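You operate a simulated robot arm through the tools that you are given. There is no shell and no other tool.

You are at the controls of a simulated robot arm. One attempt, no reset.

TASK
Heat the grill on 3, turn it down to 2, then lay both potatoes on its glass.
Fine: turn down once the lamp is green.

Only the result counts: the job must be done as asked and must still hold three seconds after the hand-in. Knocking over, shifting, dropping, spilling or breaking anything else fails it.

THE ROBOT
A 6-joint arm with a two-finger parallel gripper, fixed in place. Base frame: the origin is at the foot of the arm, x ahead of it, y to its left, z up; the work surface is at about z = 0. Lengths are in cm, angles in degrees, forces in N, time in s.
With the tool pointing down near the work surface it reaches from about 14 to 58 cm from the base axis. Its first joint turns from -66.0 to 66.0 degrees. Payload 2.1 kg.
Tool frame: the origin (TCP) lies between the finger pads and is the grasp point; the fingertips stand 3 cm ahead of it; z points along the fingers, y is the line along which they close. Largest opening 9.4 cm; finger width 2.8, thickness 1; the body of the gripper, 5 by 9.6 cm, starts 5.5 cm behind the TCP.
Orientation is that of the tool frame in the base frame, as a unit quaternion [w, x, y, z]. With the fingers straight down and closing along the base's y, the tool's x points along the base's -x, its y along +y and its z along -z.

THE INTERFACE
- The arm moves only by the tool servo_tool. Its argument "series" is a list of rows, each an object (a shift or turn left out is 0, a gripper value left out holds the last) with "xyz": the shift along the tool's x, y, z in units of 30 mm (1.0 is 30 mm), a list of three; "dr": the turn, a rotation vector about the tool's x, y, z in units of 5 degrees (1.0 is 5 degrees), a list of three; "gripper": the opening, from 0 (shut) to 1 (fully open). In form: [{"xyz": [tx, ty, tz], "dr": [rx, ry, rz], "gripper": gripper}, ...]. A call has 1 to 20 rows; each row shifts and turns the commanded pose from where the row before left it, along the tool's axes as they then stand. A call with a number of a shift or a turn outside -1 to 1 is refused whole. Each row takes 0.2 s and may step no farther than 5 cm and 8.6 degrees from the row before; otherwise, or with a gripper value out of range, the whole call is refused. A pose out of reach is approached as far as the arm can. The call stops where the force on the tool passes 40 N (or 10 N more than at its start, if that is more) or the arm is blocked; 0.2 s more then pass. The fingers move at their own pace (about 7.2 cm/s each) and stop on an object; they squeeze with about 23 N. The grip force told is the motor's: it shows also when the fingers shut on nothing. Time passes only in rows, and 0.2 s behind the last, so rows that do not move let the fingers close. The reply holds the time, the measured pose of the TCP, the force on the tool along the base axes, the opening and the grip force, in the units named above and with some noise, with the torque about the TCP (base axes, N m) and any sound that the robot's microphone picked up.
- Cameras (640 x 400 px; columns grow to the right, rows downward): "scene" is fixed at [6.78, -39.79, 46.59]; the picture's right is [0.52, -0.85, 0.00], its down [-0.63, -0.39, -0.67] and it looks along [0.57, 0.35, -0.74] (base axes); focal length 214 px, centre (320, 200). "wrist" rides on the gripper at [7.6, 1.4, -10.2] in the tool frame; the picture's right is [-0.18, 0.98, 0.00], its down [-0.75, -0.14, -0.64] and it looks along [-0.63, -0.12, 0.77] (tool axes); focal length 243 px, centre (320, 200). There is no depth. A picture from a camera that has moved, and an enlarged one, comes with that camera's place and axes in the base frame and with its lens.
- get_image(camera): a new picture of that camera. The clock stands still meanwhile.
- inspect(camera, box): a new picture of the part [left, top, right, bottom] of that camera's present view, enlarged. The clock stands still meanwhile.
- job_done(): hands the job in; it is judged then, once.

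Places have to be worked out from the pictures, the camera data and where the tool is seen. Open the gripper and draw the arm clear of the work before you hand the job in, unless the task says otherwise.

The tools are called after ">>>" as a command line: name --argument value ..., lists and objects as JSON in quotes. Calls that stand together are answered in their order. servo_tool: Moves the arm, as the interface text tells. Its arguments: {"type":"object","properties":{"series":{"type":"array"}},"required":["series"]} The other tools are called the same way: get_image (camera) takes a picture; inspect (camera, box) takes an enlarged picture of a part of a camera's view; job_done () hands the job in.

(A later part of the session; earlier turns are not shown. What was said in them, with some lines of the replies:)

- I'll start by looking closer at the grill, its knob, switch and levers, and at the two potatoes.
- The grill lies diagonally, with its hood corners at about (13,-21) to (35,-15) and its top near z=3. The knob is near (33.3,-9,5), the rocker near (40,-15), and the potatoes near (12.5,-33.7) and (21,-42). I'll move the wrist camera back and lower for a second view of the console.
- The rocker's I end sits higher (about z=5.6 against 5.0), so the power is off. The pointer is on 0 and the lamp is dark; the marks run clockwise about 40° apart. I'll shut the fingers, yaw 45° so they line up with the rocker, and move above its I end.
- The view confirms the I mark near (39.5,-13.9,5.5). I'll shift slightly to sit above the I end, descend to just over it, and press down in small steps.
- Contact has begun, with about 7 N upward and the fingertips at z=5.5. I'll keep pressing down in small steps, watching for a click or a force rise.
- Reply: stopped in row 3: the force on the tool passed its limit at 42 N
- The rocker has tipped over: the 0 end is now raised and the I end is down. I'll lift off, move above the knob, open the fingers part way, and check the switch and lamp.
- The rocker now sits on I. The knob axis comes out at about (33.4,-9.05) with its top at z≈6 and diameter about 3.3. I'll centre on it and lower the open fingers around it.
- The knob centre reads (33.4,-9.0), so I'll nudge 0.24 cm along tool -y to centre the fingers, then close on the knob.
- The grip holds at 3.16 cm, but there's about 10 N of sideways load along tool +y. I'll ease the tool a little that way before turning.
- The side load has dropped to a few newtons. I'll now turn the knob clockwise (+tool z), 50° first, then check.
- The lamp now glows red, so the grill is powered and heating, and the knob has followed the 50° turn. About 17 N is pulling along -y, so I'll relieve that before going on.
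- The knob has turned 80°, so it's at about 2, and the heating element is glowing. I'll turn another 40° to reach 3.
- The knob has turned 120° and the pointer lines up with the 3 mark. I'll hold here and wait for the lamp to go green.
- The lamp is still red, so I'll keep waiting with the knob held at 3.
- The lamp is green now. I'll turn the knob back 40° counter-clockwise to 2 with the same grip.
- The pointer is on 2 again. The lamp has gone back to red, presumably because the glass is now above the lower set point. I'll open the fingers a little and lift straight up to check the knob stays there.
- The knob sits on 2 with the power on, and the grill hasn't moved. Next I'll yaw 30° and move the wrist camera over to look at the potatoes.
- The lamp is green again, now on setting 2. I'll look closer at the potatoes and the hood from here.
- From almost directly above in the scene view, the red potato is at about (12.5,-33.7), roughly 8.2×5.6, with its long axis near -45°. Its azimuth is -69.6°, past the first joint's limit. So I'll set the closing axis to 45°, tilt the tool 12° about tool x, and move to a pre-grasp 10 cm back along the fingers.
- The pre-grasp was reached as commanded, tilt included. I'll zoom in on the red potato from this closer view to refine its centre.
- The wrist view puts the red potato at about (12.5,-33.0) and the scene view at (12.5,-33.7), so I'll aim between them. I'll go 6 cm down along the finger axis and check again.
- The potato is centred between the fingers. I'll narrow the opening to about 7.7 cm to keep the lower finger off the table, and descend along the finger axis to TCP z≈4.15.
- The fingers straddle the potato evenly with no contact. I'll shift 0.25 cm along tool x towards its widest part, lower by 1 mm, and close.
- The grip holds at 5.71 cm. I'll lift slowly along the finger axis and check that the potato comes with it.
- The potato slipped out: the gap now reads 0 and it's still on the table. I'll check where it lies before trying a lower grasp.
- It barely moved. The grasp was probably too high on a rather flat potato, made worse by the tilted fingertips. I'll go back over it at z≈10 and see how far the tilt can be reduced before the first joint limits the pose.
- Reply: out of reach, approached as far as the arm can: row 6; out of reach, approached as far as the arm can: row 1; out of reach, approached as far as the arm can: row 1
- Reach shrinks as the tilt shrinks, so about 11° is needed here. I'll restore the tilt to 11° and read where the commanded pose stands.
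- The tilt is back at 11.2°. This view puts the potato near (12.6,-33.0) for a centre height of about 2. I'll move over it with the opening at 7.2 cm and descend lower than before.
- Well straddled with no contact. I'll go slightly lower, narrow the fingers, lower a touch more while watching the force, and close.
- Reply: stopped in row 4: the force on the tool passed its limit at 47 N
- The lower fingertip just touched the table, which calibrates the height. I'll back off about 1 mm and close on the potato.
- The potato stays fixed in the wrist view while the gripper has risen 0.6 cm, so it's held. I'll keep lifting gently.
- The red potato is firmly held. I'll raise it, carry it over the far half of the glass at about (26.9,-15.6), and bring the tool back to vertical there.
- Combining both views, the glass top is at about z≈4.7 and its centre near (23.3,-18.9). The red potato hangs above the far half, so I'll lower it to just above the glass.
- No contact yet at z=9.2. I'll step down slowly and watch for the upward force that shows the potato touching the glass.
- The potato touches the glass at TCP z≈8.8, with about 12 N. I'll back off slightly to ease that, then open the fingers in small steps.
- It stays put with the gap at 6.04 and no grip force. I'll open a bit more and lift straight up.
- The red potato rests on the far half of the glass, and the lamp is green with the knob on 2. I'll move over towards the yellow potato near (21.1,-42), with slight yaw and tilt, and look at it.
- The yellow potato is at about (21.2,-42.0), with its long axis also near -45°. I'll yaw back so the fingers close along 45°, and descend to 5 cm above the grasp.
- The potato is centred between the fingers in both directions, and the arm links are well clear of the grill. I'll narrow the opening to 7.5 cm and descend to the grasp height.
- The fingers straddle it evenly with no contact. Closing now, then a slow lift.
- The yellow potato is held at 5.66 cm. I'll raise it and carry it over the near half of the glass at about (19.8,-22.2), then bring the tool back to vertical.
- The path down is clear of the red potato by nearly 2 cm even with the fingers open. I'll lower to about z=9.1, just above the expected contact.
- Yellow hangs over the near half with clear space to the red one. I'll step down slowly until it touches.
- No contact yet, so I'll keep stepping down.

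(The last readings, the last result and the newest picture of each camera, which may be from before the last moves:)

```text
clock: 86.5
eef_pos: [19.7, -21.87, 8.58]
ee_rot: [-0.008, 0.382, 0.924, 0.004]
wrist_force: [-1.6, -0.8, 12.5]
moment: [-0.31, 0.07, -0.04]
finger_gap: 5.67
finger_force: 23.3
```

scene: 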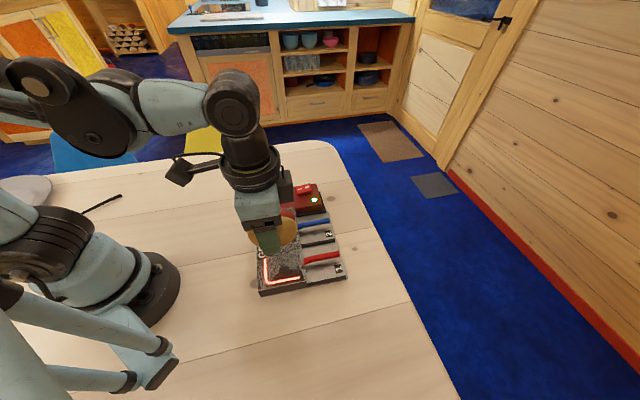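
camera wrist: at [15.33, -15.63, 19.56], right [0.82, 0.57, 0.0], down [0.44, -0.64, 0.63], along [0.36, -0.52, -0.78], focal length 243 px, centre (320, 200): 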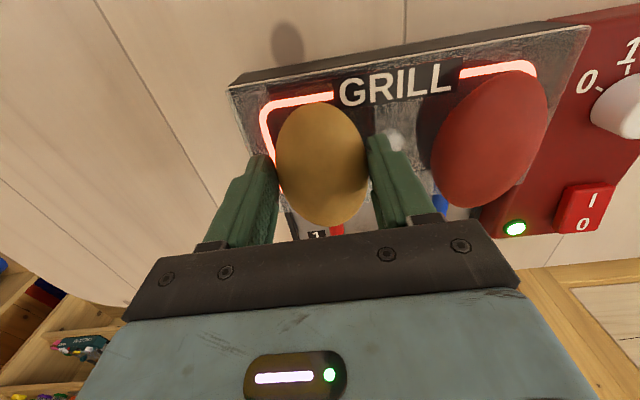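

Contact at z≈8.58 with about 12 N. I'll ease off slightly and open the fingers in small steps.

>>> servo_tool --series '[{"xyz": [0, 0, -0.03]}, {"xyz": [0, 0, 0]}, {"xyz": [0, 0, 0], "gripper": 0.64}, {"xyz": [0, 0, 0]}, {"xyz": [0, 0, 0]}, {"xyz": [0, 0, 0]}]'

>>> get_image --camera "wrist"

```text
clock: 87.9
eef_pos: [19.65, -21.91, 8.52]
ee_rot: [-0.007, 0.382, 0.924, 0.004]
wrist_force: [-0.5, 0.2, -0.5]
moment: [0.0, 0.0, 0.01]
finger_gap: 6.02
finger_force: 0.1
```

```text
taken
camera wrist: at [15.37, -15.63, 18.99], right [0.82, 0.57, 0.0], down [0.44, -0.64, 0.63], along [0.36, -0.52, -0.78], focal length 243 px, centre (320, 200)
```

wrist: 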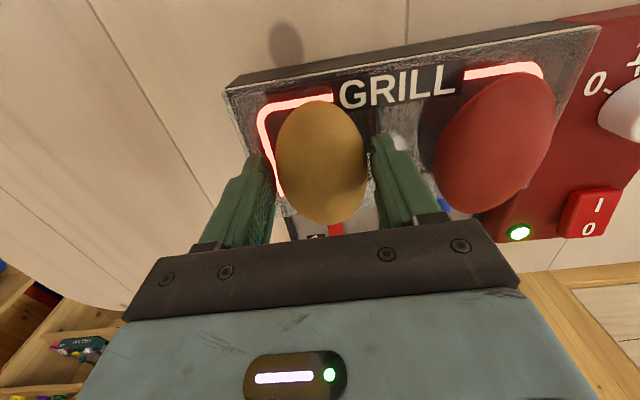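

The yellow potato is released and resting. I'll open a little more and lift straight up.

>>> servo_tool --series '[{"xyz": [0, 0, 0], "gripper": 0.7}, {"xyz": [0, 0, 0], "gripper": 0.76}, {"xyz": [0, 0, 0]}, {"xyz": [0, 0, -0.1]}, {"xyz": [0, 0, -0.2]}, {"xyz": [0, 0, -0.4]}, {"xyz": [0, 0, -0.6]}, {"xyz": [0, 0, -0.6]}, {"xyz": [0, 0, -0.6]}, {"xyz": [0, 0, -0.6]}, {"xyz": [0, 0, -0.6]}, {"xyz": [0, 0, -0.6]}, {"xyz": [0, 0, 0]}]'

>>> get_image --camera "wrist"

>>> get_image --camera "scene"

```text
clock: 90.7
eef_pos: [19.69, -22.09, 21.51]
ee_rot: [-0.007, 0.382, 0.924, 0.005]
wrist_force: [-0.1, 0.4, 0.4]
moment: [-0.03, 0.01, 0.01]
finger_gap: 7.13
finger_force: 0.0
```

```text
taken
camera wrist: at [15.4, -15.75, 31.92], right [0.82, 0.57, 0.0], down [0.44, -0.64, 0.63], along [0.36, -0.52, -0.78], focal length 243 px, centre (320, 200)
```

wrist: 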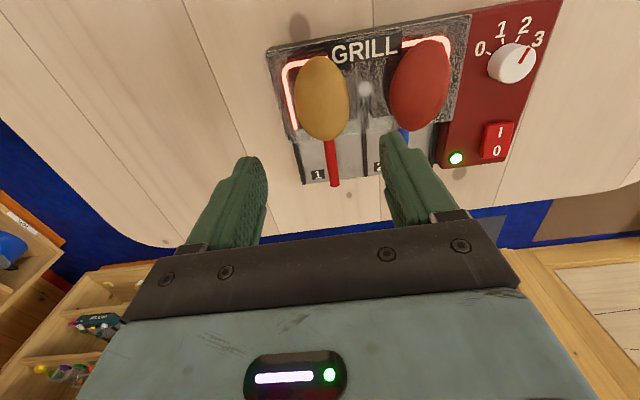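

```text
taken
```

scene: 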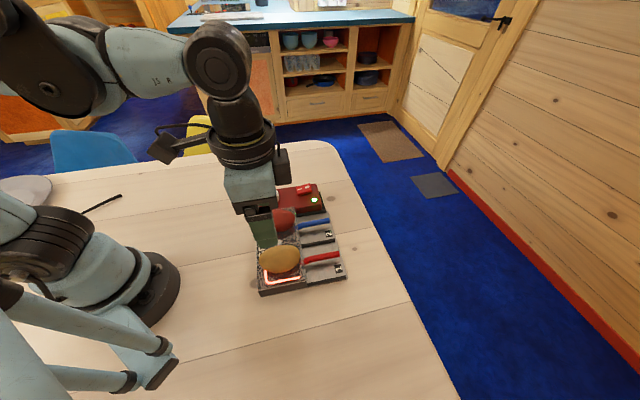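

Both potatoes are on the glass, and the lamp is green. I'll open fully, draw the arm clear, and check the knob and the final state.

>>> servo_tool --series '[{"xyz": [0, 0, -0.6]}, {"xyz": [0, 0, -0.6]}, {"xyz": [0.27, 0.595, -0.14], "gripper": 1}, {"xyz": [0.27, 0.595, -0.14]}, {"xyz": [0.27, 0.595, -0.14]}, {"xyz": [0.27, 0.595, -0.14]}, {"xyz": [0.27, 0.595, -0.14]}, {"xyz": [0.27, 0.595, -0.14]}, {"xyz": [0.27, 0.595, -0.14]}, {"xyz": [0.27, 0.595, -0.14]}, {"xyz": [0.27, 0.595, -0.14]}, {"xyz": [0.27, 0.595, -0.14]}, {"xyz": [0.27, 0.595, -0.14]}, {"xyz": [0.27, 0.595, -0.14]}, {"xyz": [0, 0, 0]}]'

>>> get_image --camera "scene"

>>> inspect --camera "scene" --box '[230, 170, 370, 310]'

>>> inspect --camera "scene" --box '[245, 175, 335, 225]'

```text
clock: 93.9
eef_pos: [28.21, -0.32, 30.38]
ee_rot: [-0.007, 0.381, 0.924, 0.005]
wrist_force: [0.6, -1.1, -0.3]
moment: [-0.03, 0.02, 0.02]
finger_gap: 9.43
finger_force: 0.0
```

```text
taken
```

scene: 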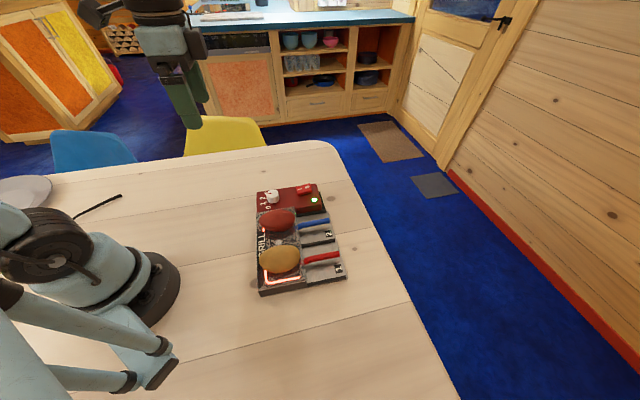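

```text
2.86 times, centred on (300, 240) of scene
camera zoom: at [6.78, -39.79, 46.59], right [0.52, -0.85, 0.0], down [-0.63, -0.39, -0.67], along [0.57, 0.35, -0.74], focal length 613 px, centre (377, 86)
```

zoom: 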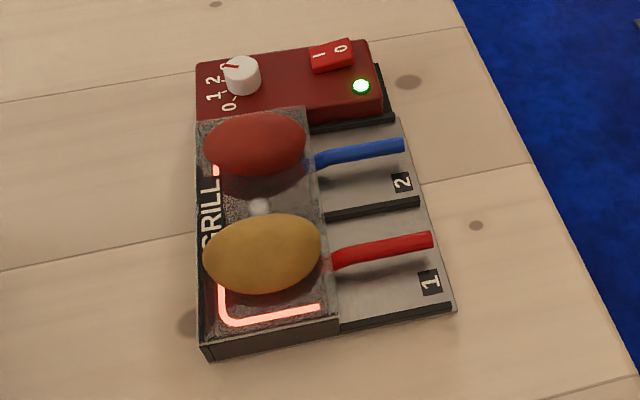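

```text
7.11 times, centred on (290, 200) of scene
camera zoom: at [6.78, -39.79, 46.59], right [0.52, -0.85, 0.0], down [-0.63, -0.39, -0.67], along [0.57, 0.35, -0.74], focal length 1525 px, centre (533, 200)
```

zoom: 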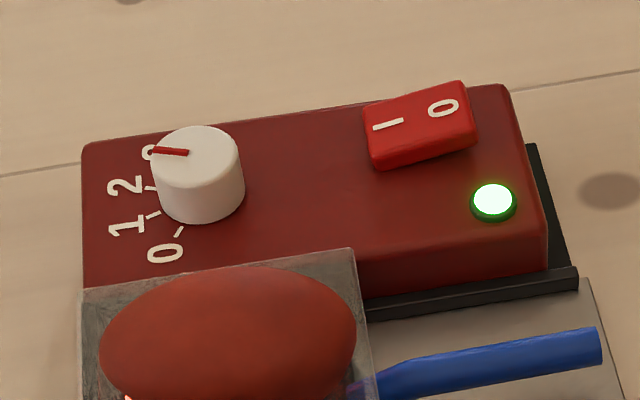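

The pointer reads about 114°, which is the 2 mark. Power is on, the lamp is green, both potatoes lie on the glass, and the arm is clear and open. I'll wait a moment to confirm nothing is rolling.

>>> servo_tool --series '[{"xyz": [0, 0, 0]}, {"xyz": [0, 0, 0]}, {"xyz": [0, 0, 0]}, {"xyz": [0, 0, 0]}, {"xyz": [0, 0, 0]}, {"xyz": [0, 0, 0]}, {"xyz": [0, 0, 0]}, {"xyz": [0, 0, 0]}, {"xyz": [0, 0, 0]}, {"xyz": [0, 0, 0]}]'

>>> inspect --camera "scene" --box '[230, 170, 370, 310]'

```text
clock: 96.1
eef_pos: [28.2, -0.47, 30.37]
ee_rot: [-0.008, 0.382, 0.924, 0.003]
wrist_force: [0.3, 0.3, -0.2]
moment: [0.03, 0.0, -0.01]
finger_gap: 9.41
finger_force: 0.0
```

```text
2.86 times, centred on (300, 240) of scene
camera zoom: at [6.78, -39.79, 46.59], right [0.52, -0.85, 0.0], down [-0.63, -0.39, -0.67], along [0.57, 0.35, -0.74], focal length 613 px, centre (377, 86)
```

zoom: 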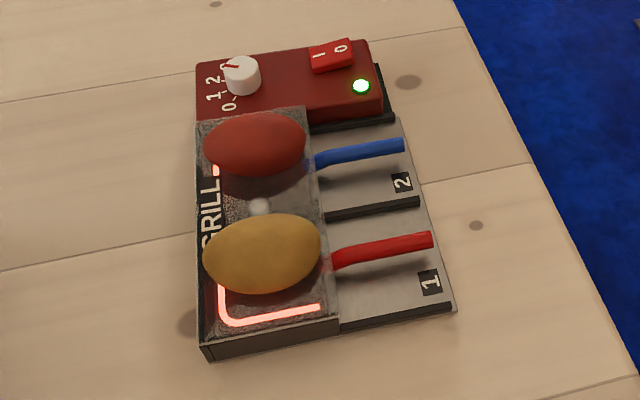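

Nothing has moved in the last two seconds: both potatoes lie still on the glass, the knob is on 2, and the lamp is green. I'm handing in the job.

>>> job_done

```text
The job is handed in.
```

The grill was heated on 3, and I turned it down to 2 once the lamp was green. Both potatoes are now lying on its glass, and I've handed the job in.

- **Grill:** It was off at the start, so I pressed the power switch to I first. The lamp went red briefly after I turned down to 2, then green again, and it was green at hand-in.
- **Potatoes:** The red one is on the far half of the glass, next to the knob, and the yellow one is on the near half. Neither moved in the last two seconds I watched.
- **Slip:** The red potato slid out of the fingers on my first try. It hadn't left the table and moved only about a millimetre. A lower grip held.
- **Grill position:** The control box may have shifted by about 1 mm while I turned the knob. Nothing else was knocked or moved.

The gripper is open and the arm is clear of the table.
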